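You operate a simulated robot arm through the tools that you are given. There is no shell and no other tool. Be economical: measure what you need, move in short steps, check, and stop when the job is done.

The job below is to be done with a simulated robot arm. You get a single attempt, and the scene is never put back.

TASK
Dip each short peg in glue, stand it on the ring of its colour and weight them till set. Set down upright: short peg.
Where things are to end (x, y in the base frame): iron weight within 20 mm of [220, -390].

The check looks at the end state, three seconds after you hand in, the way a careful person would. Anything else that was tipped, shoved, dropped, spilled or broken makes it a failure.

THE ROBOT
A 7-joint arm with a two-finger parallel gripper, fixed in place. Base frame: the origin is at the foot of the arm, x ahead of it, y to its left, z up; the work surface is at about z = 800. Lengths are in mm, angles in rad, forces in N, time in s.
With the tool pointing down near the work surface it reaches from about 220 to 740 mm from the base axis. Its first joint turns from -2.897 to 2.897 rad. Payload 1.57 kg.
The tool frame sits at the grasp point between the pads (the TCP): z along the fingers, y along the line on which they close. The tips reach 30 mm beyond it. The gripper opens to 110 mm. The fingers are 24 mm wide and 12 mm thick; the gripper's body (48 by 112 mm) begins 78 mm behind the TCP.
Orientation is that of the tool frame in the base frame, as a unit quaternion [w, x, y, z]. With the fingers straight down and closing along the base's y, the tool's x points along the base's -x, its y along +y and its z along -z.

THE INTERFACE
- The arm moves only by the tool play_rows. Its argument "deltas" is a list of rows, each a list of 6 numbers: the shift along the tool's x, y, z in cm, then the turn, a rotation vector about the tool's x, y, z in rad. In form: [[tx, ty, tz, ax, ay, az], ...]. A call has 1 to 10 rows; each row is the pose to reach, as a shift and turn from the pose commanded when the call began, along the tool's axes at that moment. "hand" is the gripper command, from -1 (fully open) to 1 (shut), values between in proportion, set as the call begins (left out, the last holds). Rows are played at 5 a second. More than 50 mm and 0.15 rad between two rows, or a gripper value outside its range, and nothing of the call is played. A pose out of reach is approached as far as the arm can. The call stops where the force on the tool passes 40 N (or 10 N more than at its start, if that is more) or the arm is blocked; 0.2 s more then pass. The fingers move at their own pace (about 45 mm/s each) and stop on an object; they squeeze with about 21 N. The grip force told is the motor's: it shows also when the fingers shut on nothing. Time passes only in rows, and 0.2 s behind the last, so rows that repeat a pose let the fingers close. It gives the time, the measured TCP pose, the force on the tool (base axes), the opening and the grip force at its end, in the units of the frame above (readings bear some noise), with the torque about the TCP (base axes, N m) and any sound that the robot's microphone picked up.
- Cameras (640 x 400 px; columns grow to the right, rows downward): "scene" is fixed at [397.7, 500.9, 1533.1]; the picture's right is [-1.00, 0.07, 0.00], its down [0.03, 0.47, -0.88] and it looks along [-0.06, -0.88, -0.47] (base axes); focal length 355 px, centre (320, 200). "wrist" rides on the gripper at [70, 16, -141] in the tool frame; the picture's right is [-0.23, 0.97, 0.00], its down [-0.86, -0.20, -0.48] and it looks along [-0.47, -0.11, 0.88] (tool axes); focal length 222 px, centre (320, 200). There is no depth. A picture from a camera that has moved, and an enlarged one, comes with that camera's place and axes in the base frame and with its lens.
- get_image(camera): a new picture of that camera. It takes no simulated time.
- raise_lower(by): slides the trunk up (or, below 0, down) by that many mm; the arm rides with it, the base frame stays. It gives what a move gives, with no picture.
- zoom(camera, box): a new picture of the part [left, top, right, bottom] of that camera's present view, enlarged. It takes no simulated time.
- job_done(): hands the job in; it is judged then, once.

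Work in short steps. Places have to be worked out from the pictures, the camera data and where the tool is seen: move nearer, look again, correct. Check each grasp and each placing, and mend what went wrong. You have 120 turns and 84 pictures in all, those below and enlarged ones among them. Open the gripper and draw the arm clear of the work before you hand the job in, unless the task says otherwise; then end with one line.

The tools are called after "Emit:" as a command line: name --pt "numbers of a row" for each row, then --argument value for the rest, lists and objects as JSON in quotes. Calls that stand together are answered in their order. play_rows: Moves the arm, as the interface text tells. Its arguments: {"type":"object","properties":{"deltas":{"type":"array","items":{"type":"array","items":{"type":"number"}}},"hand":{"type":"number"}},"required":["deltas"]} The other tools are called the same way: raise_lower (by) slides the trunk up or down; get_image (camera) takes a picture; zoom (camera, box) takes an enlarged picture of a part of a camera's view; job_done () hands the job in.

At the start:

```text
t: 0.0
tcp_pos: [199.6, -488.9, 1047.3]
orientation: [0.0, 0.001, 1.0, -0.001]
contact_force: [0.0, 0.2, -0.3]
moment: [0.02, 0.01, -0.03]
opening: 109.8
finger_force: 0.0
trunk travel left (down, up): [-525.0, 65.0]
```

scene: 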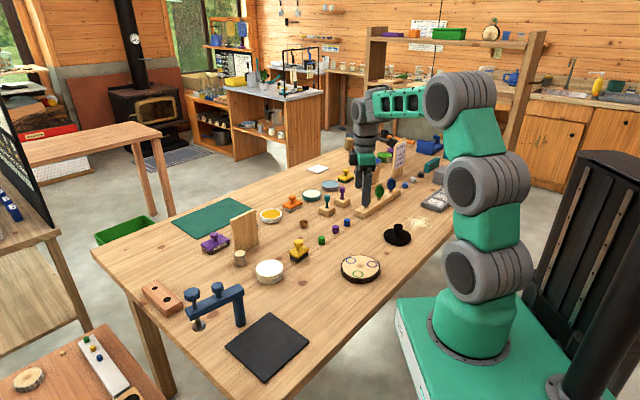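
wrist: 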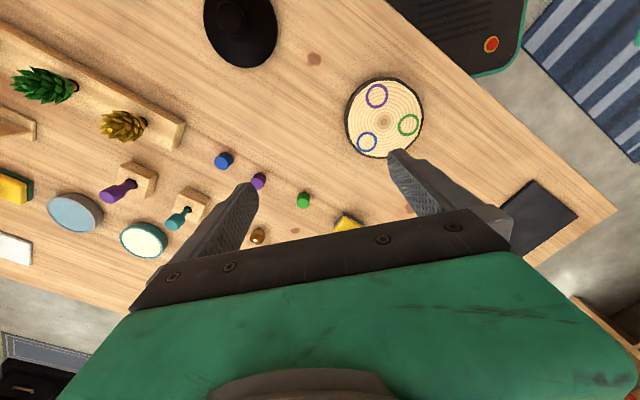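

I'll look closer at the middle of the table, to identify pegs, glue, rings and the weight.

Emit:
zoom --camera "scene" --box '[220, 150, 460, 300]'

Emit:
zoom --camera "wrist" --box '[100, 60, 440, 270]'

```text
2.67 times, centred on (340, 225) of scene
camera zoom: at [397.7, 500.9, 1533.1], right [-1.0, 0.07, 0.0], down [0.03, 0.47, -0.88], along [-0.06, -0.88, -0.47], focal length 947 px, centre (267, 133)
```

zoom: 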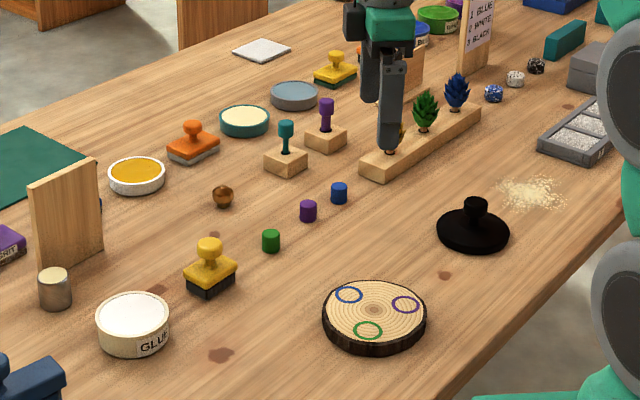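

```text
1.88 times, centred on (270, 165) of wrist
camera zoom: at [130.2, -472.2, 1188.3], right [0.23, 0.97, 0.0], down [0.86, -0.2, 0.48], along [0.47, -0.11, -0.88], focal length 418 px, centre (414, 266)
```

zoom: 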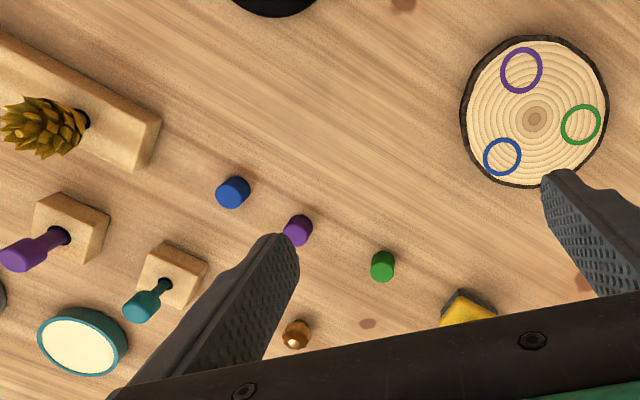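

Pegs judged at green (322,-548), purple (266,-619), blue (215,-664); the disc is near (210,-387), glue pot near (493,-372) and iron weight near (43,-558). I move over the green peg to look.

Emit:
play_rows --pt "-3 -1.5 2.5 0 0 0" --pt "-6 -3 5 0 0 0" --pt "-9 -4.5 8 0 0 0" --pt "-12.1 -5.9 11 0 0 0" --pt "-12.1 -5.9 11 0 0 0" --hand 0.0

Emit:
get_image --camera "wrist"

```text
t: 1.2
tcp_pos: [320.7, -546.6, 936.5]
orientation: [-0.001, 0.0, 1.0, 0.0]
contact_force: [-0.1, 0.7, -0.3]
moment: [0.03, 0.01, -0.02]
opening: 55.3
finger_force: 0.0
trunk travel left (down, up): [-525.0, 65.0]
```

```text
79 pictures are left
camera wrist: at [251.7, -530.8, 1078.6], right [0.23, 0.97, 0.0], down [0.86, -0.2, 0.48], along [0.47, -0.11, -0.88], focal length 222 px, centre (320, 200)
```

wrist: 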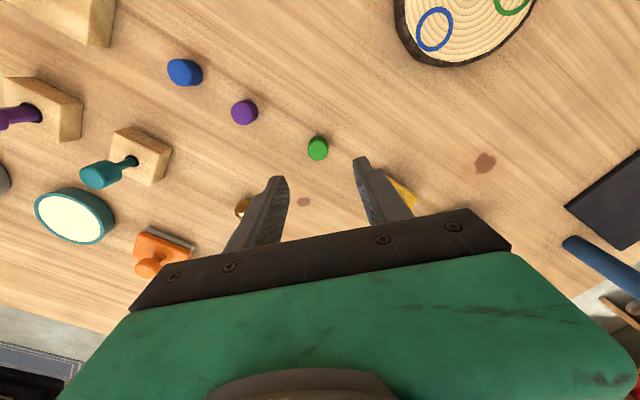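

I zoom on the green peg to get its place and height.

Emit:
zoom --camera "wrist" --box '[160, 40, 360, 165]'

Emit:
zoom --camera "scene" --box '[300, 205, 360, 250]'

Emit:
zoom --camera "scene" --box '[240, 240, 340, 300]'

```text
3.20 times, centred on (260, 102) of wrist
camera zoom: at [251.7, -530.8, 1078.6], right [0.23, 0.97, 0.0], down [0.86, -0.2, 0.48], along [0.47, -0.11, -0.88], focal length 711 px, centre (512, 512)
```

zoom: 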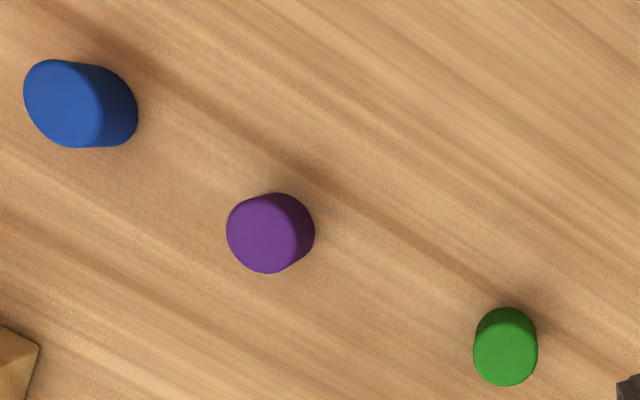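

```text
8.89 times, centred on (330, 228) of scene
camera zoom: at [397.7, 500.9, 1533.1], right [-1.0, 0.07, 0.0], down [0.03, 0.47, -0.88], along [-0.06, -0.88, -0.47], focal length 3157 px, centre (231, -44)
```

zoom: 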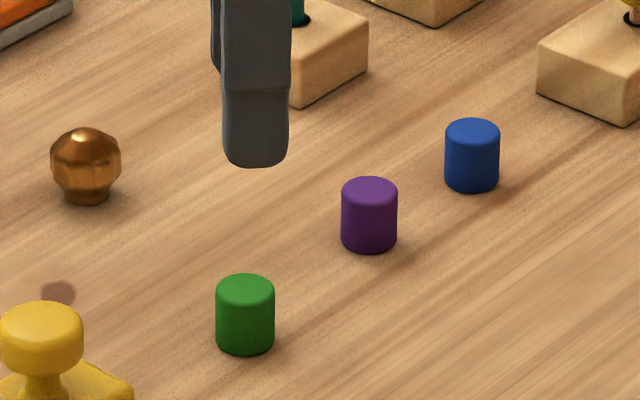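

```text
6.40 times, centred on (290, 270) of scene
camera zoom: at [397.7, 500.9, 1533.1], right [-1.0, 0.07, 0.0], down [0.03, 0.47, -0.88], along [-0.06, -0.88, -0.47], focal length 2273 px, centre (512, -248)
```

zoom: 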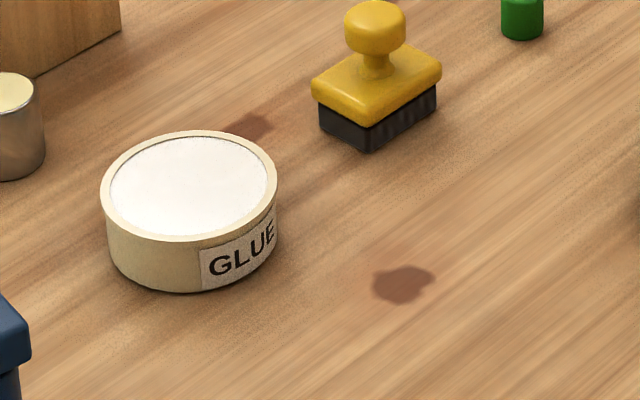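

The green peg is about 23 mm wide and 24 tall, centred (322,-550). I lower the tips to z≈812 around it and close.

Emit:
play_rows --pt "-0.17 -0.3 4.5 0 0 0" --pt "-0.17 -0.3 8 0 0 0" --pt "-0.17 -0.3 9.4 0 0 0" --pt "-0.17 -0.3 9.4 0 0 0"

Emit:
get_image --camera "wrist"

```text
t: 2.2
tcp_pos: [321.5, -550.3, 841.5]
orientation: [-0.001, 0.001, 1.0, 0.0]
contact_force: [-0.2, 1.7, -0.6]
moment: [0.01, 0.0, 0.03]
opening: 54.7
finger_force: 0.1
trunk travel left (down, up): [-525.0, 65.0]
```

```text
75 pictures are left
camera wrist: at [252.9, -534.2, 984.4], right [0.23, 0.97, 0.0], down [0.86, -0.2, 0.48], along [0.47, -0.11, -0.88], focal length 222 px, centre (320, 200)
```

wrist: 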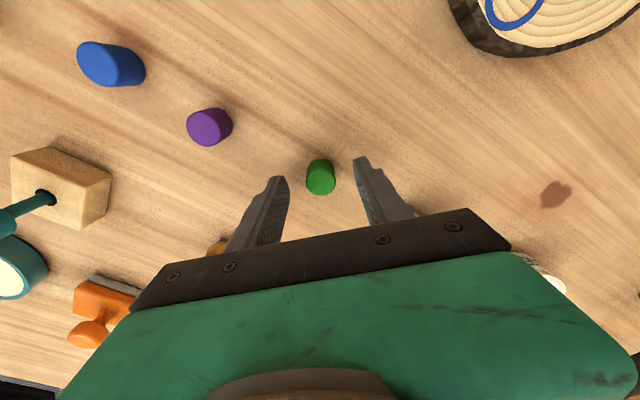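

The peg sits between the fingers; close and then lift.

Emit:
play_rows --pt "0 0 0 0 0 0" --pt "0 0 0 0 0 0" --pt "0 0 0 0 0 0" --hand 1.0

Emit:
play_rows --pt "0 0 -3 0 0 0" --pt "0 0 -7 0 0 0" --pt "0 0 -7 0 0 0"

Emit:
zoom --camera "wrist" --box '[240, 120, 400, 220]'

Emit:
zoom --camera "scene" --box '[290, 180, 370, 230]'

```text
t: 3.0
tcp_pos: [321.0, -552.0, 843.0]
orientation: [0.0, -0.001, 1.0, -0.001]
contact_force: [-0.6, 1.2, 0.2]
moment: [-0.01, 0.02, -0.01]
opening: 19.3
finger_force: 19.9
trunk travel left (down, up): [-525.0, 65.0]
```

```text
t: 3.8
tcp_pos: [321.4, -550.5, 911.1]
orientation: [0.0, 0.0, 1.0, 0.0]
contact_force: [-0.7, 0.6, -0.4]
moment: [0.01, 0.01, -0.01]
opening: 18.2
finger_force: 21.3
trunk travel left (down, up): [-525.0, 65.0]
```

```text
4.00 times, centred on (320, 170) of wrist
camera zoom: at [252.7, -534.0, 1053.7], right [0.23, 0.97, 0.0], down [0.86, -0.2, 0.48], along [0.47, -0.11, -0.88], focal length 888 px, centre (320, 320)
```

zoom: 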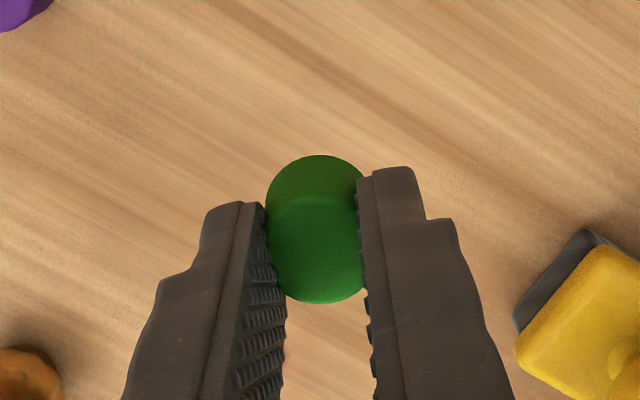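

```text
8.00 times, centred on (330, 205) of scene
camera zoom: at [397.7, 500.9, 1533.1], right [-1.0, 0.07, 0.0], down [0.03, 0.47, -0.88], along [-0.06, -0.88, -0.47], focal length 2841 px, centre (240, 160)
```

zoom: 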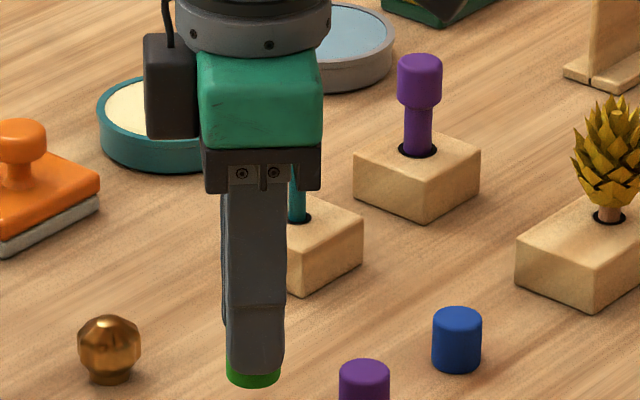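

Green peg is held upright (slightly soft grip). I carry it high over toward the glue pot and look.

Emit:
play_rows --pt "0 0 -3 0 0 0" --pt "-3.4 3.2 -4 0 0 0" --pt "-6.8 6.4 -4 0 0 0" --pt "-10.2 9.6 -4 0 0 0" --pt "-13.6 12.8 -4 0 0 0" --pt "-17.0 16.5 -4 0 0 0" --pt "-17.0 16.5 -4 0 0 0"

Emit:
get_image --camera "wrist"

```text
refused: row 6 steps farther than a row can; nothing moved
```

```text
72 pictures are left
camera wrist: at [252.7, -534.0, 1053.7], right [0.23, 0.97, 0.0], down [0.86, -0.2, 0.48], along [0.47, -0.11, -0.88], focal length 222 px, centre (320, 200)
```

wrist: 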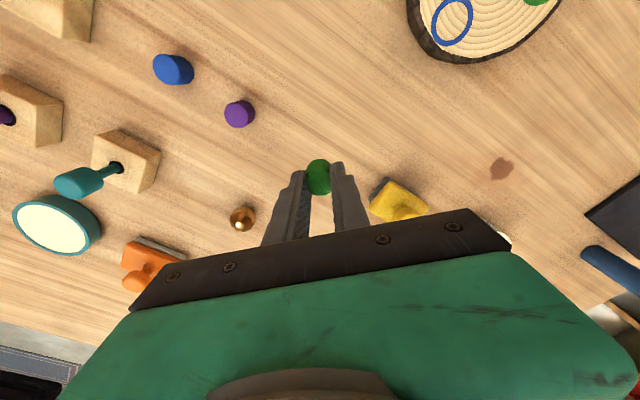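

The last step was too long, so nothing moved; I split it into smaller steps.

Emit:
play_rows --pt "0 0 -3 0 0 0" --pt "-2.9 2.7 -4 0 0 0" --pt "-5.8 5.4 -4 0 0 0" --pt "-8.7 8.1 -4 0 0 0" --pt "-11.6 10.8 -4 0 0 0" --pt "-14.4 13.6 -4 0 0 0" --pt "-17.0 16.5 -4 0 0 0" --pt "-17.0 16.5 -4 0 0 0"

Emit:
get_image --camera "wrist"

```text
t: 5.6
tcp_pos: [492.3, -384.8, 951.5]
orientation: [-0.001, 0.0, 1.0, 0.0]
contact_force: [0.3, -0.3, -0.8]
moment: [0.0, 0.02, 0.01]
opening: 21.4
finger_force: 21.2
trunk travel left (down, up): [-525.0, 65.0]
```

```text
71 pictures are left
camera wrist: at [423.0, -368.1, 1093.9], right [0.23, 0.97, 0.0], down [0.86, -0.2, 0.48], along [0.47, -0.11, -0.88], focal length 222 px, centre (320, 200)
```

wrist: 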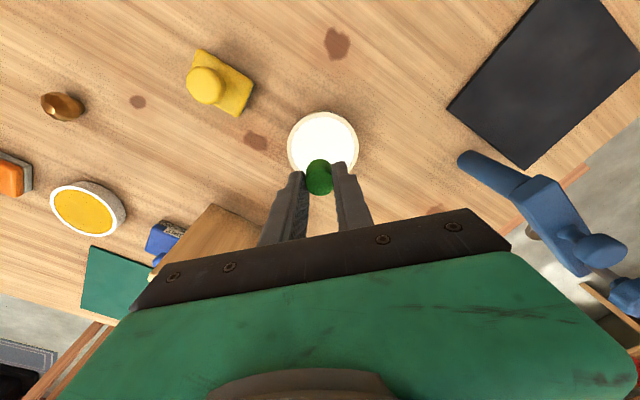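

Pot centre reads (493,-382). I descend so the peg's foot goes a few mm under the glue with the fingertips staying above the rim.

Emit:
play_rows --pt "0 0.25 4.5 0 0 0" --pt "0 0.25 7.5 0 0 0" --pt "0 0.25 8.5 0 0 0" --pt "0 0.25 8.8 0 0 0" --pt "0 0.25 8.8 0 0 0"

Emit:
zoom --camera "scene" --box '[230, 240, 310, 290]'

```text
t: 6.8
tcp_pos: [491.4, -383.2, 866.2]
orientation: [0.001, 0.0, 1.0, -0.002]
contact_force: [5.2, -2.0, 16.9]
moment: [-0.04, -0.12, 0.0]
opening: 21.6
finger_force: 21.3
trunk travel left (down, up): [-525.0, 65.0]
```

```text
8.00 times, centred on (270, 265) of scene
camera zoom: at [397.7, 500.9, 1533.1], right [-1.0, 0.07, 0.0], down [0.03, 0.47, -0.88], along [-0.06, -0.88, -0.47], focal length 2841 px, centre (720, -320)
```

zoom: 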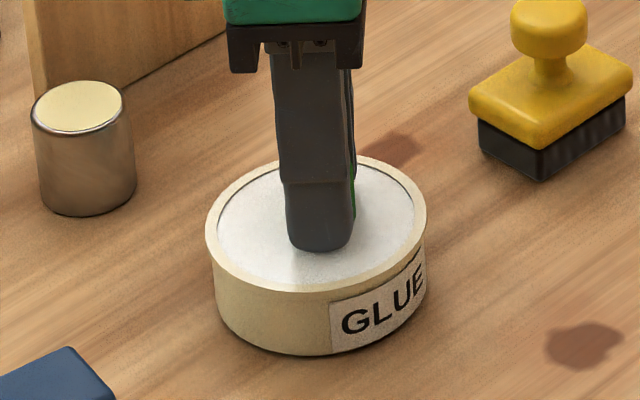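

The peg meets a firm surface in the pot (17 N), so it's been pressed into glue. I lift out and check the peg.

Emit:
play_rows --pt "0 0 -4 0 0 0" --pt "0 0 -8.5 0 0 0" --pt "0 0 -8.5 0 0 0"

Emit:
zoom --camera "scene" --box '[230, 210, 310, 260]'

Emit:
zoom --camera "wrist" --box '[240, 120, 400, 220]'

```text
t: 7.6
tcp_pos: [489.8, -382.0, 948.4]
orientation: [-0.001, 0.0, 1.0, 0.0]
contact_force: [-0.6, 0.3, 0.4]
moment: [0.01, 0.0, 0.02]
opening: 21.6
finger_force: 20.6
trunk travel left (down, up): [-525.0, 65.0]
```

```text
8.00 times, centred on (270, 235) of scene
camera zoom: at [397.7, 500.9, 1533.1], right [-1.0, 0.07, 0.0], down [0.03, 0.47, -0.88], along [-0.06, -0.88, -0.47], focal length 2841 px, centre (720, -80)
```

zoom: 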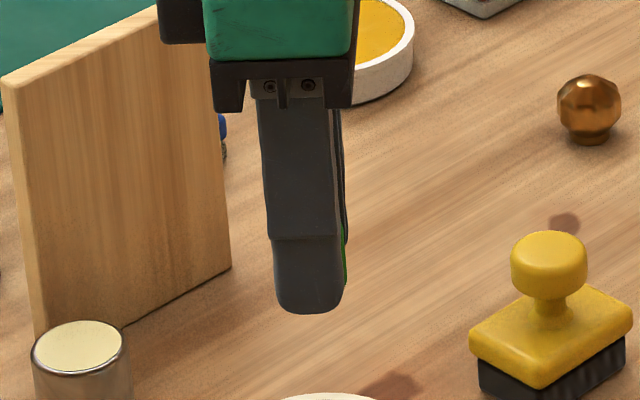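

```text
4.00 times, centred on (320, 170) of wrist
camera zoom: at [421.8, -365.7, 1090.4], right [0.23, 0.97, 0.0], down [0.86, -0.2, 0.48], along [0.46, -0.11, -0.88], focal length 888 px, centre (320, 320)
```

zoom: 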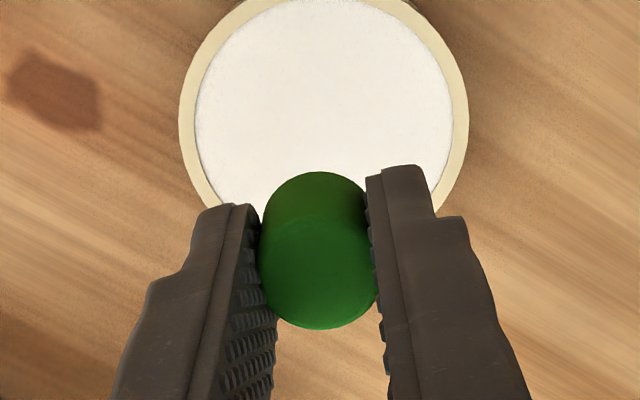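

The peg is still gripped upright, slid slightly upward. I carry it over the green ring (about (225,-351)) and look.

Emit:
play_rows --pt "4.4 0.5 0 0 0 0" --pt "8.8 1 0 0 0 0" --pt "13.2 1.5 0 0 0 0" --pt "17.6 2 0 0 0 0" --pt "22 2.5 0 0 0 0" --pt "26.5 3.1 0 0 0 0" --pt "26.5 3.1 2 0 0 0" --pt "26.5 3.1 2 0 0 0"

Emit:
get_image --camera "wrist"

Emit:
zoom --camera "scene" --box '[320, 220, 420, 290]'

```text
t: 9.4
tcp_pos: [225.2, -351.3, 928.8]
orientation: [0.0, 0.0, 1.0, 0.0]
contact_force: [-0.4, -0.3, 0.0]
moment: [0.02, 0.03, 0.03]
opening: 21.6
finger_force: 21.4
trunk travel left (down, up): [-525.0, 65.0]
```

```text
67 pictures are left
camera wrist: at [157.0, -335.6, 1070.6], right [0.23, 0.97, 0.0], down [0.86, -0.2, 0.48], along [0.47, -0.11, -0.88], focal length 222 px, centre (320, 200)
```

wrist: 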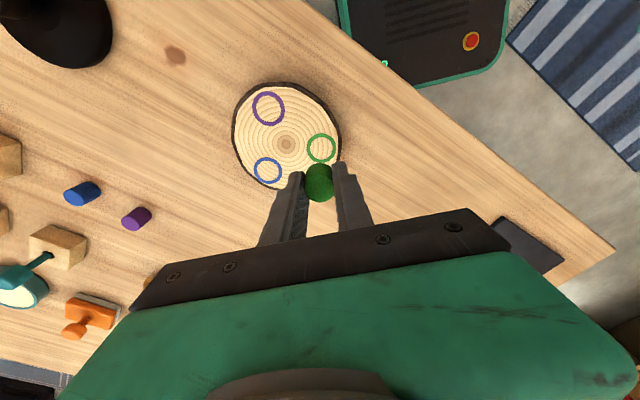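

```text
5.71 times, centred on (370, 255) of scene
camera zoom: at [397.7, 500.9, 1533.1], right [-1.0, 0.07, 0.0], down [0.03, 0.47, -0.88], along [-0.06, -0.88, -0.47], focal length 2030 px, centre (34, -114)
```

zoom: 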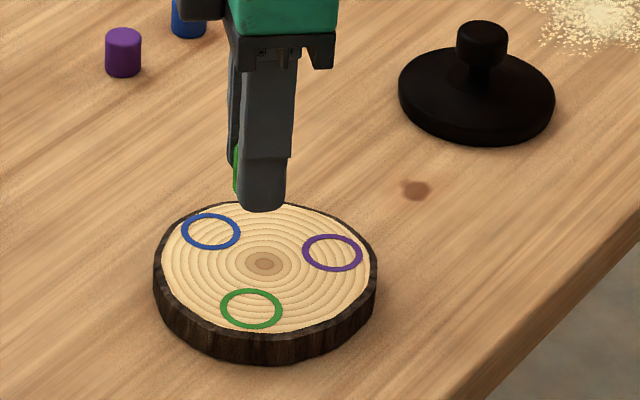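

I zoom on the rings to measure them.

Emit:
zoom --camera "wrist" --box '[220, 75, 380, 205]'

```text
3.08 times, centred on (300, 140) of wrist
camera zoom: at [157.0, -335.6, 1070.6], right [0.23, 0.97, 0.0], down [0.86, -0.2, 0.48], along [0.47, -0.11, -0.88], focal length 684 px, centre (382, 385)
```

zoom: 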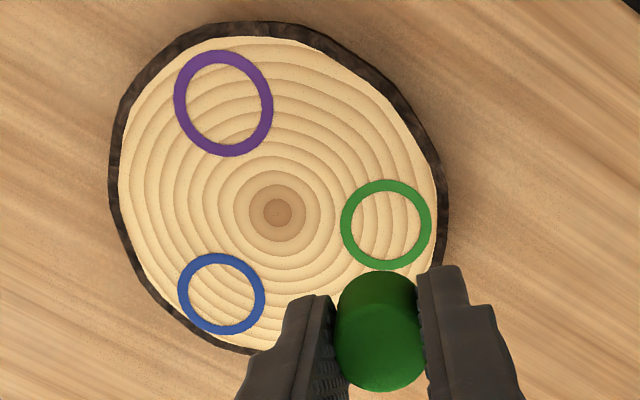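

Rings measured: green (225,-350), blue (237,-418), purple (171,-394), disc top ≈818. I lower the green peg until just above the wood.

Emit:
play_rows --pt "0 0.1 4 0 0 0" --pt "0 0.1 6.6 0 0 0" --pt "0 0.1 6.6 0 0 0"

Emit:
zoom --camera "wrist" --box '[240, 110, 400, 210]'

Emit:
zoom --camera "scene" --box '[330, 230, 410, 290]'

```text
t: 10.2
tcp_pos: [225.9, -351.5, 863.4]
orientation: [0.0, 0.0, 1.0, 0.001]
contact_force: [0.0, 0.0, 0.7]
moment: [-0.01, -0.04, 0.04]
opening: 21.5
finger_force: 21.0
trunk travel left (down, up): [-525.0, 65.0]
```

```text
4.00 times, centred on (320, 160) of wrist
camera zoom: at [156.9, -334.2, 1004.8], right [0.23, 0.97, 0.0], down [0.86, -0.2, 0.48], along [0.47, -0.11, -0.88], focal length 888 px, centre (320, 360)
```

zoom: 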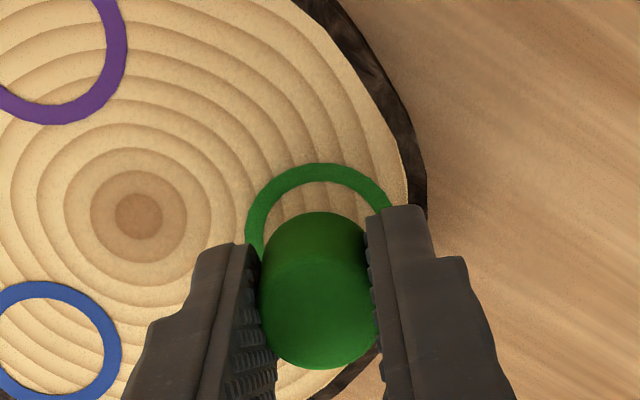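

```text
6.67 times, centred on (370, 260) of scene
camera zoom: at [397.7, 500.9, 1533.1], right [-1.0, 0.07, 0.0], down [0.03, 0.47, -0.88], along [-0.06, -0.88, -0.47], focal length 2368 px, centre (-13, -200)
```

zoom: 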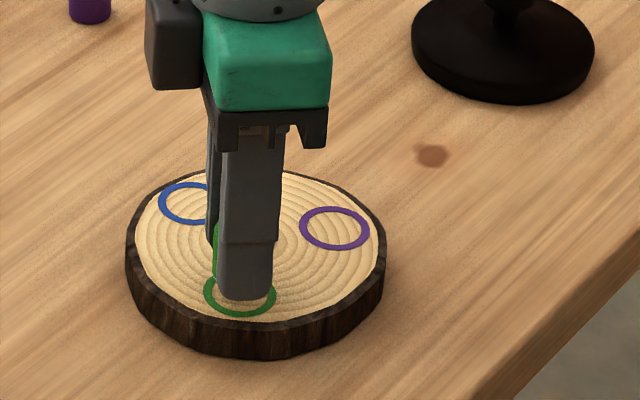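

Alignment with the ring is good. I lower in small increments until touching.

Emit:
play_rows --pt "0 0.1 0.2 0 0 0" --pt "0 0.1 0.4 0 0 0" --pt "0 0.1 0.4 0 0 0"

```text
t: 11.0
tcp_pos: [226.3, -350.4, 859.2]
orientation: [0.0, 0.0, 1.0, 0.0]
contact_force: [-0.5, 0.1, 0.0]
moment: [-0.02, 0.01, 0.01]
opening: 21.4
finger_force: 20.9
trunk travel left (down, up): [-525.0, 65.0]
```

No contact yet; I continue down.

Emit:
play_rows --pt "0 0 0.15 0 0 0" --pt "0 0 0.3 0 0 0" --pt "0 0 0.3 0 0 0"

```text
t: 11.8
tcp_pos: [224.8, -348.1, 856.6]
orientation: [-0.001, 0.001, 1.0, 0.0]
contact_force: [0.0, 0.4, 0.4]
moment: [-0.01, -0.01, 0.04]
opening: 21.7
finger_force: 20.7
trunk travel left (down, up): [-525.0, 65.0]
```

Still free; another 2 mm at a time.

Emit:
play_rows --pt "0 0 0.1 0 0 0" --pt "0 0 0.2 0 0 0" --pt "0 0 0.2 0 0 0"

Emit:
zoom --camera "wrist" --box '[240, 110, 400, 210]'

```text
t: 12.6
tcp_pos: [227.4, -349.5, 854.0]
orientation: [-0.001, 0.001, 1.0, 0.001]
contact_force: [-0.1, -0.5, -0.5]
moment: [0.01, 0.03, 0.01]
opening: 21.3
finger_force: 21.0
trunk travel left (down, up): [-525.0, 65.0]
```

```text
4.00 times, centred on (320, 160) of wrist
camera zoom: at [157.6, -333.3, 996.2], right [0.23, 0.97, 0.0], down [0.86, -0.2, 0.48], along [0.47, -0.11, -0.88], focal length 888 px, centre (320, 360)
```

zoom: 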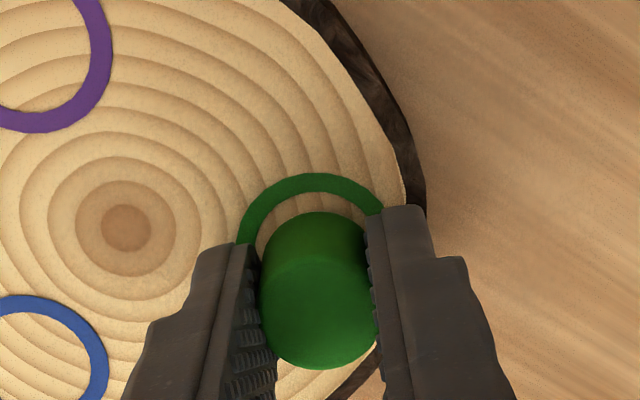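

Peg stays centred as it approaches. Continue down with force watch.

Emit:
play_rows --pt "0 0 0.1 0 0 0" --pt "0 0 0.2 0 0 0" --pt "0 0 0.2 0 0 0"

Emit:
play_rows --pt "0 0 0.1 0 0 0" --pt "0 0 0.2 0 0 0" --pt "0 0 0.2 0 0 0"

```text
t: 13.4
tcp_pos: [226.5, -350.3, 852.3]
orientation: [0.0, -0.001, 1.0, 0.0]
contact_force: [-0.1, 0.1, -0.7]
moment: [0.02, -0.01, 0.0]
opening: 21.4
finger_force: 21.6
trunk travel left (down, up): [-525.0, 65.0]
```

```text
t: 14.2
tcp_pos: [227.4, -350.4, 851.4]
orientation: [0.0, 0.0, 1.0, 0.0]
contact_force: [0.0, 1.6, 13.8]
moment: [0.03, 0.01, 0.01]
opening: 21.8
finger_force: 20.4
trunk travel left (down, up): [-525.0, 65.0]
```

Contact (14 N) — peg is seated. I ease 1 mm, open the fingers modestly and rise.

Emit:
play_rows --pt "0 0 -0.05 0 0 0" --pt "0 0 -0.05 0 0 0" --pt "0 0 -0.05 0 0 0" --hand 0.2

Emit:
play_rows --pt "0 0 -2 0 0 0" --pt "0 0 -5 0 0 0" --pt "0 0 -9 0 0 0" --pt "0 0 -9 0 0 0"

Emit:
get_image --camera "wrist"

Emit:
zoom --camera "scene" --box '[330, 230, 410, 290]'

```text
t: 15.0
tcp_pos: [227.2, -349.8, 850.4]
orientation: [0.0, 0.001, 1.0, 0.001]
contact_force: [0.4, 0.1, -0.4]
moment: [0.01, -0.03, -0.03]
opening: 43.9
finger_force: 0.0
trunk travel left (down, up): [-525.0, 65.0]
```

```text
t: 16.0
tcp_pos: [227.5, -348.7, 941.1]
orientation: [0.0, 0.001, 1.0, 0.0]
contact_force: [0.0, 0.1, 0.2]
moment: [0.01, 0.01, 0.01]
opening: 43.9
finger_force: 0.1
trunk travel left (down, up): [-525.0, 65.0]
```

```text
61 pictures are left
camera wrist: at [157.9, -332.2, 1083.1], right [0.23, 0.97, 0.0], down [0.86, -0.2, 0.48], along [0.47, -0.11, -0.88], focal length 222 px, centre (320, 200)
```

wrist: 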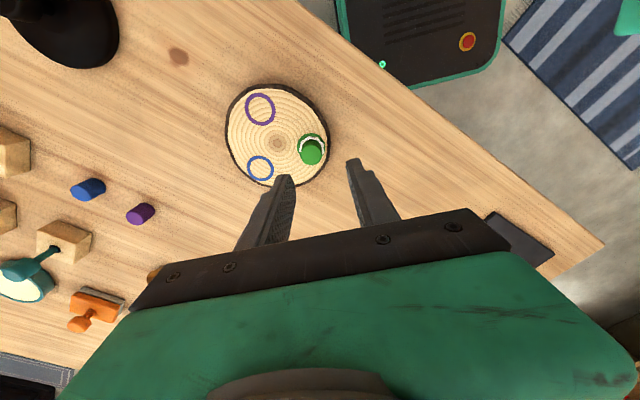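

```text
6.67 times, centred on (370, 260) of scene
camera zoom: at [397.7, 500.9, 1533.1], right [-1.0, 0.07, 0.0], down [0.03, 0.47, -0.88], along [-0.06, -0.88, -0.47], focal length 2368 px, centre (-13, -200)
```

zoom: 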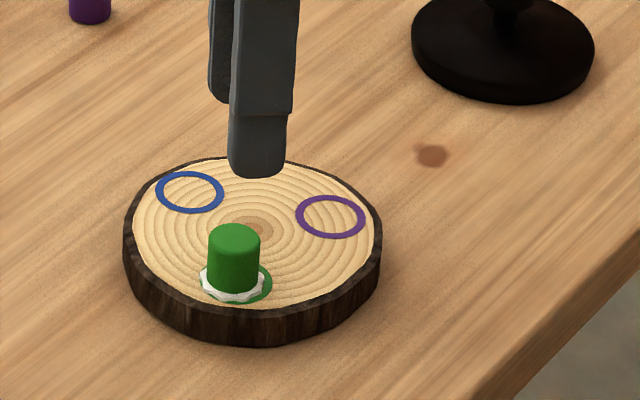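

The peg stands with glue squeezed around it, but the disc seems to have shifted a little toward -y. I measure closely.

Emit:
zoom --camera "wrist" --box '[210, 70, 370, 200]'

Emit:
zoom --camera "scene" --box '[320, 220, 420, 290]'

```text
3.08 times, centred on (290, 135) of wrist
camera zoom: at [157.9, -332.2, 1083.1], right [0.23, 0.97, 0.0], down [0.86, -0.2, 0.48], along [0.47, -0.11, -0.88], focal length 684 px, centre (412, 400)
```

zoom: 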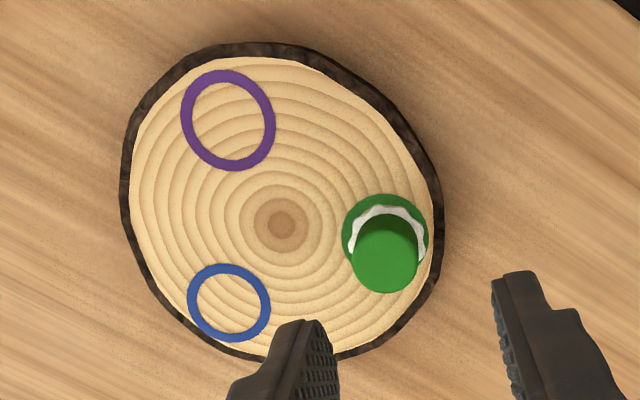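

```text
5.71 times, centred on (370, 255) of scene
camera zoom: at [397.7, 500.9, 1533.1], right [-1.0, 0.07, 0.0], down [0.03, 0.47, -0.88], along [-0.06, -0.88, -0.47], focal length 2030 px, centre (34, -114)
```

zoom: 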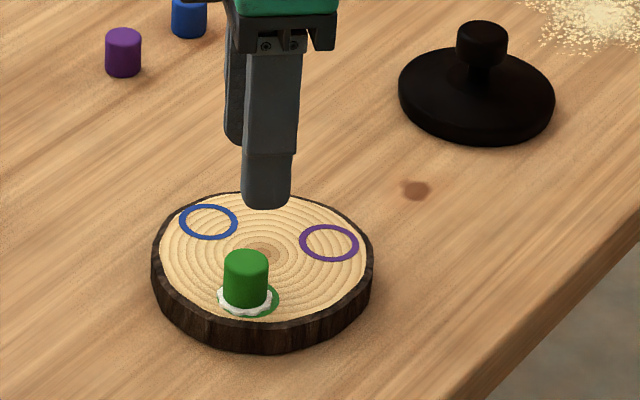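

The peg sits in its ring, but the disc crept ~9 mm toward -y as fingertips dragged it (peg had slid up in the grip). I'll be gentler in the glue next time, and nudge the disc back afterwards. Now the purple peg.

Emit:
play_rows --pt "-0.5 -4 0 0 0 0" --pt "-1 -8 0 0 0 0" --pt "-1.5 -12 0 0 0 0" --pt "-2.0 -16 0 0 0 0" --pt "-2.6 -20 0 0 0 0" --pt "-3.2 -24 0 0 0 0" --pt "-3.85 -27 0 0 0 0" --pt "-3.85 -27 4 0 0 0" --pt "-3.85 -27 4 0 0 0" --hand 0.0

Emit:
zoom --camera "wrist" --box '[240, 120, 400, 220]'

```text
t: 18.0
tcp_pos: [265.2, -619.8, 901.3]
orientation: [-0.001, -0.001, 1.0, 0.0]
contact_force: [0.3, -0.2, 0.9]
moment: [0.0, 0.02, -0.01]
opening: 54.9
finger_force: 0.0
trunk travel left (down, up): [-525.0, 65.0]
```

```text
4.00 times, centred on (320, 170) of wrist
camera zoom: at [196.4, -604.0, 1042.6], right [0.23, 0.97, 0.0], down [0.86, -0.2, 0.48], along [0.47, -0.11, -0.88], focal length 888 px, centre (320, 320)
```

zoom: 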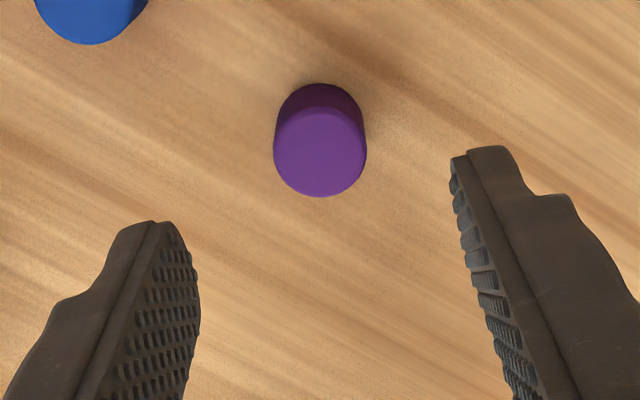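

Purple peg centre reads (265.6,-620.3), aligned. Descend, grip, and lift.

Emit:
play_rows --pt "0 0 4 0 0 0" --pt "0 0 5.85 0 0 0" --pt "0 0 5.85 0 0 0"

Emit:
play_rows --pt "0 0 0 0 0 0" --pt "0 0 0 0 0 0" --pt "0 0 0 0 0 0" --pt "0 0 0 0 0 0" --pt "0 0 0 0 0 0" --hand 1.0

Emit:
play_rows --pt "0 0 -3 0 0 0" --pt "0 0 -7 0 0 0" --pt "0 0 -11 0 0 0" --pt "0 0 -11 0 0 0"

Emit:
zoom --camera "wrist" --box '[240, 120, 400, 220]'

Emit:
zoom --camera "scene" --box '[300, 160, 380, 210]'

```text
t: 18.8
tcp_pos: [264.7, -620.2, 842.5]
orientation: [0.0, 0.0, 1.0, 0.0]
contact_force: [0.1, 0.0, 0.5]
moment: [-0.02, 0.01, 0.02]
opening: 55.1
finger_force: 0.0
trunk travel left (down, up): [-525.0, 65.0]
```

```text
t: 20.0
tcp_pos: [266.0, -619.3, 841.9]
orientation: [-0.001, 0.0, 1.0, 0.0]
contact_force: [-0.1, 0.4, -0.5]
moment: [0.01, 0.01, -0.03]
opening: 21.4
finger_force: 20.7
trunk travel left (down, up): [-525.0, 65.0]
```

```text
t: 21.0
tcp_pos: [264.5, -619.4, 951.7]
orientation: [-0.001, 0.0, 1.0, 0.0]
contact_force: [-0.5, 0.2, 0.6]
moment: [0.02, 0.0, -0.01]
opening: 21.7
finger_force: 20.8
trunk travel left (down, up): [-525.0, 65.0]
```

```text
4.00 times, centred on (320, 170) of wrist
camera zoom: at [196.5, -603.5, 1093.9], right [0.23, 0.97, 0.0], down [0.86, -0.2, 0.48], along [0.47, -0.11, -0.88], focal length 888 px, centre (320, 320)
```

zoom: 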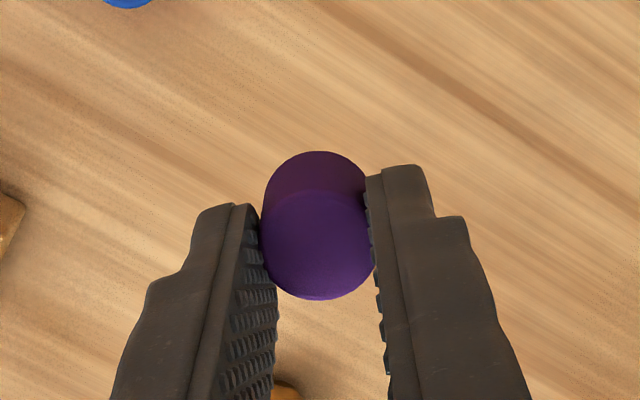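

```text
8.00 times, centred on (340, 185) of scene
camera zoom: at [397.7, 500.9, 1533.1], right [-1.0, 0.07, 0.0], down [0.03, 0.47, -0.88], along [-0.06, -0.88, -0.47], focal length 2841 px, centre (160, 320)
```

zoom: 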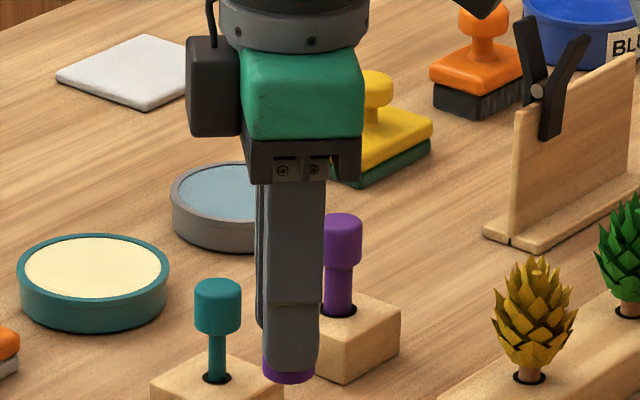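

Purple held with ~11 mm protruding. Carry to above the glue pot.

Emit:
play_rows --pt "-2.9 3 0 0 0 0" --pt "-5.8 6 0 0 0 0" --pt "-8.7 9 0 0 0 0" --pt "-11.6 12 0 0 0 0" --pt "-14.5 15 0 0 0 0" --pt "-17.4 18 0 0 0 0" --pt "-20.1 21 0 0 0 0" --pt "-22.7 23.8 0 0 0 0" --pt "-22.7 23.8 4 0 0 0" --pt "-22.7 23.8 7.5 0 0 0"

Emit:
zoom --camera "wrist" --box '[240, 100, 400, 200]'

```text
t: 23.2
tcp_pos: [492.5, -383.5, 877.4]
orientation: [0.0, 0.0, 1.0, -0.001]
contact_force: [0.1, 0.2, -1.0]
moment: [0.03, 0.01, 0.01]
opening: 21.5
finger_force: 21.2
trunk travel left (down, up): [-525.0, 65.0]
```

```text
4.00 times, centred on (320, 150) of wrist
camera zoom: at [423.6, -367.0, 1019.6], right [0.23, 0.97, 0.0], down [0.86, -0.2, 0.48], along [0.47, -0.11, -0.88], focal length 888 px, centre (320, 400)
```

zoom: 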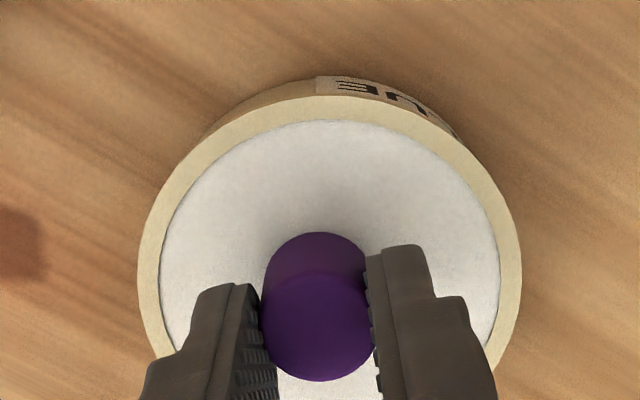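

I lower in 2 mm steps to feel for the glue gently.

Emit:
play_rows --pt "0 0 0.2 0 0 0" --pt "0 0 0.4 0 0 0" --pt "0 0 0.4 0 0 0"

Emit:
play_rows --pt "0 0 0.1 0 0 0" --pt "0 0 0.2 0 0 0" --pt "0 0 0.2 0 0 0"

Emit:
play_rows --pt "0 0 0.1 0 0 0" --pt "0 0 0.15 0 0 0" --pt "0 0 0.15 0 0 0"

```text
t: 24.0
tcp_pos: [492.2, -382.1, 876.2]
orientation: [0.001, 0.001, 1.0, -0.002]
contact_force: [-0.4, -1.1, 14.4]
moment: [-0.03, 0.03, -0.01]
opening: 21.7
finger_force: 21.2
trunk travel left (down, up): [-525.0, 65.0]
```

```text
t: 24.8
tcp_pos: [491.9, -381.1, 872.2]
orientation: [0.0, -0.001, 1.0, -0.001]
contact_force: [1.9, -3.4, 15.5]
moment: [-0.1, -0.05, -0.02]
opening: 21.6
finger_force: 21.6
trunk travel left (down, up): [-525.0, 65.0]
```

```text
t: 25.6
tcp_pos: [491.2, -381.1, 869.6]
orientation: [0.0, 0.0, 1.0, 0.0]
contact_force: [1.0, -2.0, 16.5]
moment: [-0.04, 0.01, -0.01]
opening: 21.7
finger_force: 21.2
trunk travel left (down, up): [-525.0, 65.0]
```

Glue surface is actually at ~835; the peg slid ~6 mm but still protrudes ~4.5 mm past the tips. I carry it to the purple ring, now at about (171.7,-403.4).

Emit:
play_rows --pt "0 0 -4 0 0 0" --pt "-0.5 0 -8 0 0 0" --pt "4 -0.3 -8 0 0 0" --pt "8.5 -0.6 -8 0 0 0" --pt "13 -0.9 -8 0 0 0" --pt "17.5 -1.2 -8 0 0 0" --pt "22 -1.5 -8 0 0 0" --pt "26.5 -1.8 -8 0 0 0" --pt "31 -2.1 -8 0 0 0" --pt "32 -2.2 -7 0 0 0"

Emit:
play_rows --pt "0 0 3 0 0 0" --pt "0 0 6.5 0 0 0" --pt "0 0 6.5 0 0 0"

Emit:
zoom --camera "wrist" --box '[240, 110, 400, 210]'

Emit:
zoom --camera "scene" --box '[330, 220, 430, 290]'

```text
t: 27.8
tcp_pos: [171.3, -403.3, 938.5]
orientation: [-0.001, 0.0, 1.0, -0.001]
contact_force: [0.2, -0.1, 0.5]
moment: [0.0, 0.0, 0.01]
opening: 21.6
finger_force: 20.9
trunk travel left (down, up): [-525.0, 65.0]
```

```text
t: 28.6
tcp_pos: [172.3, -403.3, 874.2]
orientation: [0.0, 0.0, 1.0, 0.0]
contact_force: [-0.6, -0.2, 0.4]
moment: [0.06, -0.04, -0.02]
opening: 21.7
finger_force: 21.0
trunk travel left (down, up): [-525.0, 65.0]
```

```text
4.00 times, centred on (320, 160) of wrist
camera zoom: at [103.4, -386.9, 1016.3], right [0.23, 0.97, 0.0], down [0.86, -0.2, 0.48], along [0.47, -0.11, -0.88], focal length 888 px, centre (320, 360)
```

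zoom: 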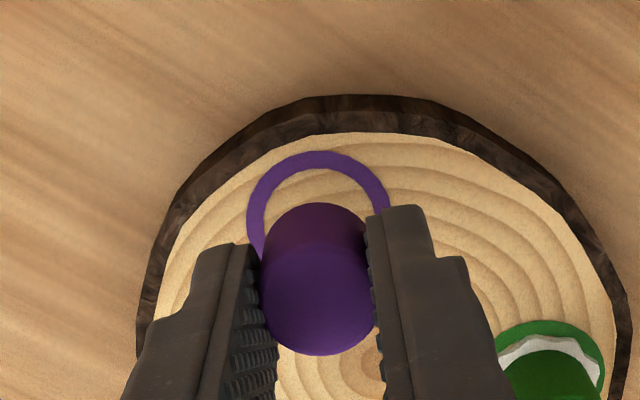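

```text
5.71 times, centred on (380, 255) of scene
camera zoom: at [397.7, 500.9, 1533.1], right [-1.0, 0.07, 0.0], down [0.03, 0.47, -0.88], along [-0.06, -0.88, -0.47], focal length 2030 px, centre (-23, -114)
```

zoom: 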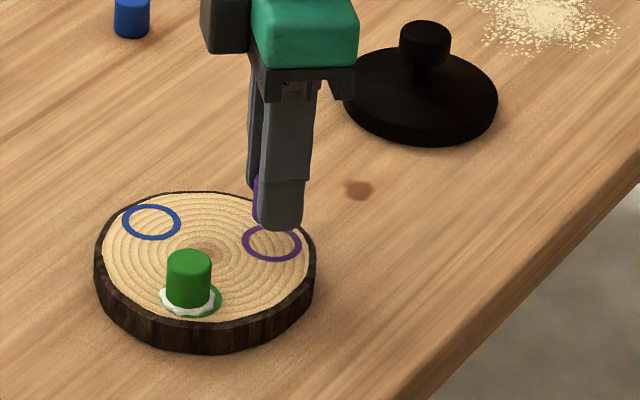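

Aligned with the purple ring (173,-403). Lower to just above expected contact at TCP ≈854.

Emit:
play_rows --pt "0 0 0.8 0 0 0" --pt "0 0 1.6 0 0 0" --pt "0 0 1.7 0 0 0"

```text
t: 29.4
tcp_pos: [172.0, -402.6, 858.3]
orientation: [0.0, 0.0, 1.0, 0.0]
contact_force: [0.7, 0.1, -0.1]
moment: [0.01, -0.03, -0.01]
opening: 21.4
finger_force: 21.2
trunk travel left (down, up): [-525.0, 65.0]
```

No contact; 1.5 mm more.

Emit:
play_rows --pt "0 0 0.08 0 0 0" --pt "0 0 0.15 0 0 0" --pt "0 0 0.15 0 0 0"

```text
t: 30.2
tcp_pos: [171.7, -403.8, 857.6]
orientation: [0.0, 0.0, 1.0, -0.001]
contact_force: [-0.5, 1.6, 3.3]
moment: [0.04, 0.06, 0.0]
opening: 21.9
finger_force: 20.9
trunk travel left (down, up): [-525.0, 65.0]
```

Light contact (3 N). I press another 0.5 mm, then open only slightly and look.

Emit:
play_rows --pt "0 0 0.05 0 0 0" --pt "0 0 0.05 0 0 0" --pt "0 0 0.05 0 0 0"

Emit:
play_rows --pt "0 0 0 0 0 0" --pt "0 0 0 0 0 0" --pt "0 0 0 0 0 0" --hand 0.42

Emit:
play_rows --pt "0 0 -2 0 0 0" --pt "0 0 -5 0 0 0" --pt "0 0 -9 0 0 0" --pt "0 0 -9 0 0 0"

Emit:
zoom --camera "wrist" --box '[250, 70, 410, 200]'

Emit:
zoom --camera "scene" --box '[320, 220, 420, 290]'

```text
t: 31.0
tcp_pos: [172.7, -402.7, 856.6]
orientation: [0.0, 0.0, 1.0, -0.001]
contact_force: [0.6, -0.5, 6.4]
moment: [-0.07, -0.12, -0.01]
opening: 21.5
finger_force: 21.3
trunk travel left (down, up): [-525.0, 65.0]
```

```text
t: 31.8
tcp_pos: [172.5, -403.0, 855.2]
orientation: [0.0, 0.0, 1.0, -0.001]
contact_force: [1.1, 0.5, 1.6]
moment: [-0.05, -0.01, 0.0]
opening: 31.8
finger_force: 0.1
trunk travel left (down, up): [-525.0, 65.0]
```

```text
t: 32.8
tcp_pos: [170.8, -404.4, 944.6]
orientation: [-0.001, 0.0, 1.0, 0.0]
contact_force: [-0.6, -0.2, 0.1]
moment: [-0.01, 0.04, 0.04]
opening: 32.0
finger_force: 0.0
trunk travel left (down, up): [-525.0, 65.0]
```

```text
3.08 times, centred on (330, 135) of wrist
camera zoom: at [102.4, -388.0, 1087.7], right [0.23, 0.97, 0.0], down [0.86, -0.2, 0.48], along [0.47, -0.11, -0.88], focal length 684 px, centre (289, 400)
```

zoom: 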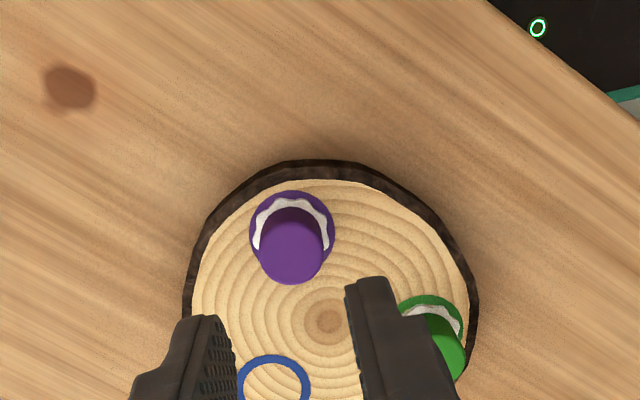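

```text
5.71 times, centred on (370, 255) of scene
camera zoom: at [397.7, 500.9, 1533.1], right [-1.0, 0.07, 0.0], down [0.03, 0.47, -0.88], along [-0.06, -0.88, -0.47], focal length 2030 px, centre (34, -114)
```

zoom: 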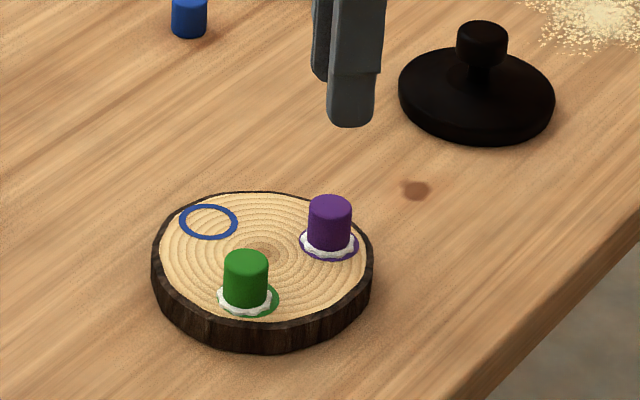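

Purple placed neatly with no disc shift. Now to the blue peg at about (215,-663).

Emit:
play_rows --pt "-0.6 -4 0 0 0 0" --pt "-1.2 -8 0 0 0 0" --pt "-1.8 -12 0 0 0 0" --pt "-2.4 -16 0 0 0 0" --pt "-3.2 -20 0 0 0 0" --pt "-3.9 -24 0 0 0 0" --pt "-4.4 -25.9 0 0 0 0" --pt "-4.4 -25.9 3.5 0 0 0" --pt "-4.4 -25.9 3.5 0 0 0" --hand 0.0

Emit:
zoom --camera "wrist" --box '[220, 90, 420, 215]'

```text
t: 34.8
tcp_pos: [215.6, -662.8, 911.0]
orientation: [0.0, 0.0, 1.0, 0.0]
contact_force: [0.0, -0.3, 0.8]
moment: [0.0, -0.01, -0.01]
opening: 55.2
finger_force: 0.0
trunk travel left (down, up): [-525.0, 65.0]
```

```text
3.20 times, centred on (320, 152) of wrist
camera zoom: at [147.3, -646.6, 1052.2], right [0.23, 0.97, 0.0], down [0.86, -0.2, 0.48], along [0.47, -0.11, -0.88], focal length 711 px, centre (320, 352)
```

zoom: 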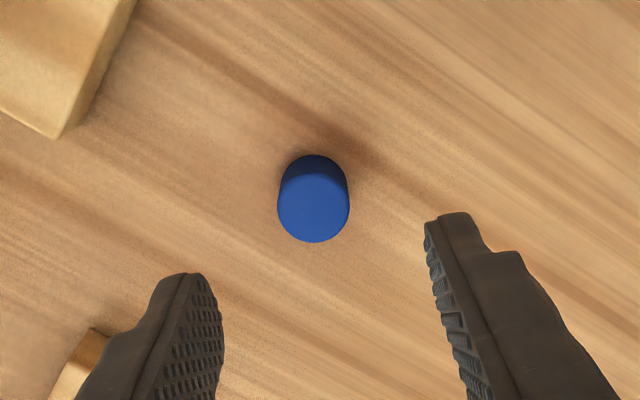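

Blue reads (215.5,-664.7). Descend, grip, lift.

Emit:
play_rows --pt "0 -0.15 4 0 0 0" --pt "0 -0.15 6.8 0 0 0" --pt "0 -0.15 6.8 0 0 0"

Emit:
play_rows --pt "0 0 0 0 0 0" --pt "0 0 0 0 0 0" --pt "0 0 0 0 0 0" --pt "0 0 0 0 0 0" --pt "0 0 0 0 0 0" --hand 1.0

Emit:
play_rows --pt "0 0 -3 0 0 0" --pt "0 0 -7 0 0 0" --pt "0 0 -11 0 0 0" --pt "0 0 -11 0 0 0"

Emit:
zoom --camera "wrist" --box '[240, 120, 400, 220]'

```text
t: 35.6
tcp_pos: [215.3, -665.1, 841.2]
orientation: [0.0, 0.0, 1.0, 0.0]
contact_force: [-0.3, -1.0, -1.1]
moment: [0.04, -0.04, -0.02]
opening: 55.1
finger_force: 0.1
trunk travel left (down, up): [-525.0, 65.0]
```

```text
t: 36.8
tcp_pos: [216.2, -663.7, 842.3]
orientation: [0.0, 0.0, 1.0, 0.0]
contact_force: [0.9, 0.1, -0.4]
moment: [0.0, -0.01, -0.01]
opening: 21.3
finger_force: 20.9
trunk travel left (down, up): [-525.0, 65.0]
```

```text
t: 37.8
tcp_pos: [215.1, -664.9, 952.4]
orientation: [-0.001, 0.0, 1.0, 0.0]
contact_force: [-0.3, -0.3, -0.2]
moment: [-0.01, 0.01, 0.01]
opening: 21.7
finger_force: 20.9
trunk travel left (down, up): [-525.0, 65.0]
```

```text
4.00 times, centred on (320, 170) of wrist
camera zoom: at [146.6, -647.8, 1095.5], right [0.23, 0.97, 0.0], down [0.86, -0.2, 0.48], along [0.47, -0.11, -0.88], focal length 888 px, centre (320, 320)
```

zoom: 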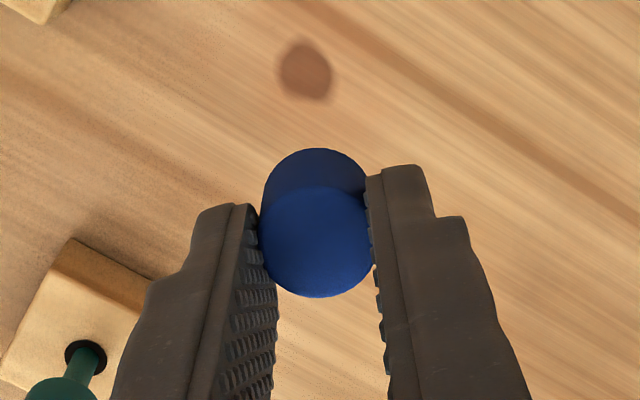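

Blue held. Carry to above the glue.

Emit:
play_rows --pt "-3.1 3.1 0 0 0 0" --pt "-6.2 6.3 0 0 0 0" --pt "-9.3 9.4 0 0 0 0" --pt "-12.4 12.6 0 0 0 0" --pt "-15.5 15.8 0 0 0 0" --pt "-18.6 19 0 0 0 0" --pt "-21.7 22.2 0 0 0 0" --pt "-24.7 25.3 0 0 0 0" --pt "-27.65 28.3 0 0 0 0" --pt "-27.65 28.3 3 0 0 0"

Emit:
play_rows --pt "0 0 2 0 0 0" --pt "0 0 4.1 0 0 0" --pt "0 0 4.1 0 0 0"

```text
t: 40.0
tcp_pos: [492.5, -381.4, 922.4]
orientation: [-0.001, 0.0, 1.0, 0.0]
contact_force: [0.5, 0.1, 0.8]
moment: [-0.01, 0.01, -0.03]
opening: 21.5
finger_force: 21.2
trunk travel left (down, up): [-525.0, 65.0]
```

```text
t: 40.8
tcp_pos: [492.4, -381.9, 880.0]
orientation: [0.0, 0.0, 1.0, 0.0]
contact_force: [-1.1, 0.6, 0.1]
moment: [-0.01, 0.02, 0.01]
opening: 21.4
finger_force: 21.6
trunk travel left (down, up): [-525.0, 65.0]
```

Now feel for the glue 2 mm at a time.

Emit:
play_rows --pt "0 0 0.1 0 0 0" --pt "0 0 0.2 0 0 0" --pt "0 0 0.2 0 0 0"

```text
t: 41.6
tcp_pos: [492.2, -381.4, 878.9]
orientation: [-0.001, 0.0, 1.0, 0.0]
contact_force: [-0.1, -0.6, -0.1]
moment: [0.02, -0.01, 0.01]
opening: 21.7
finger_force: 20.8
trunk travel left (down, up): [-525.0, 65.0]
```

No contact yet; 2 mm more.

Emit:
play_rows --pt "0 0 0.1 0 0 0" --pt "0 0 0.2 0 0 0" --pt "0 0 0.2 0 0 0"

```text
t: 42.4
tcp_pos: [492.0, -381.0, 877.3]
orientation: [-0.001, -0.001, 1.0, 0.001]
contact_force: [0.1, -0.1, 0.3]
moment: [0.02, -0.03, -0.01]
opening: 21.5
finger_force: 21.4
trunk travel left (down, up): [-525.0, 65.0]
```

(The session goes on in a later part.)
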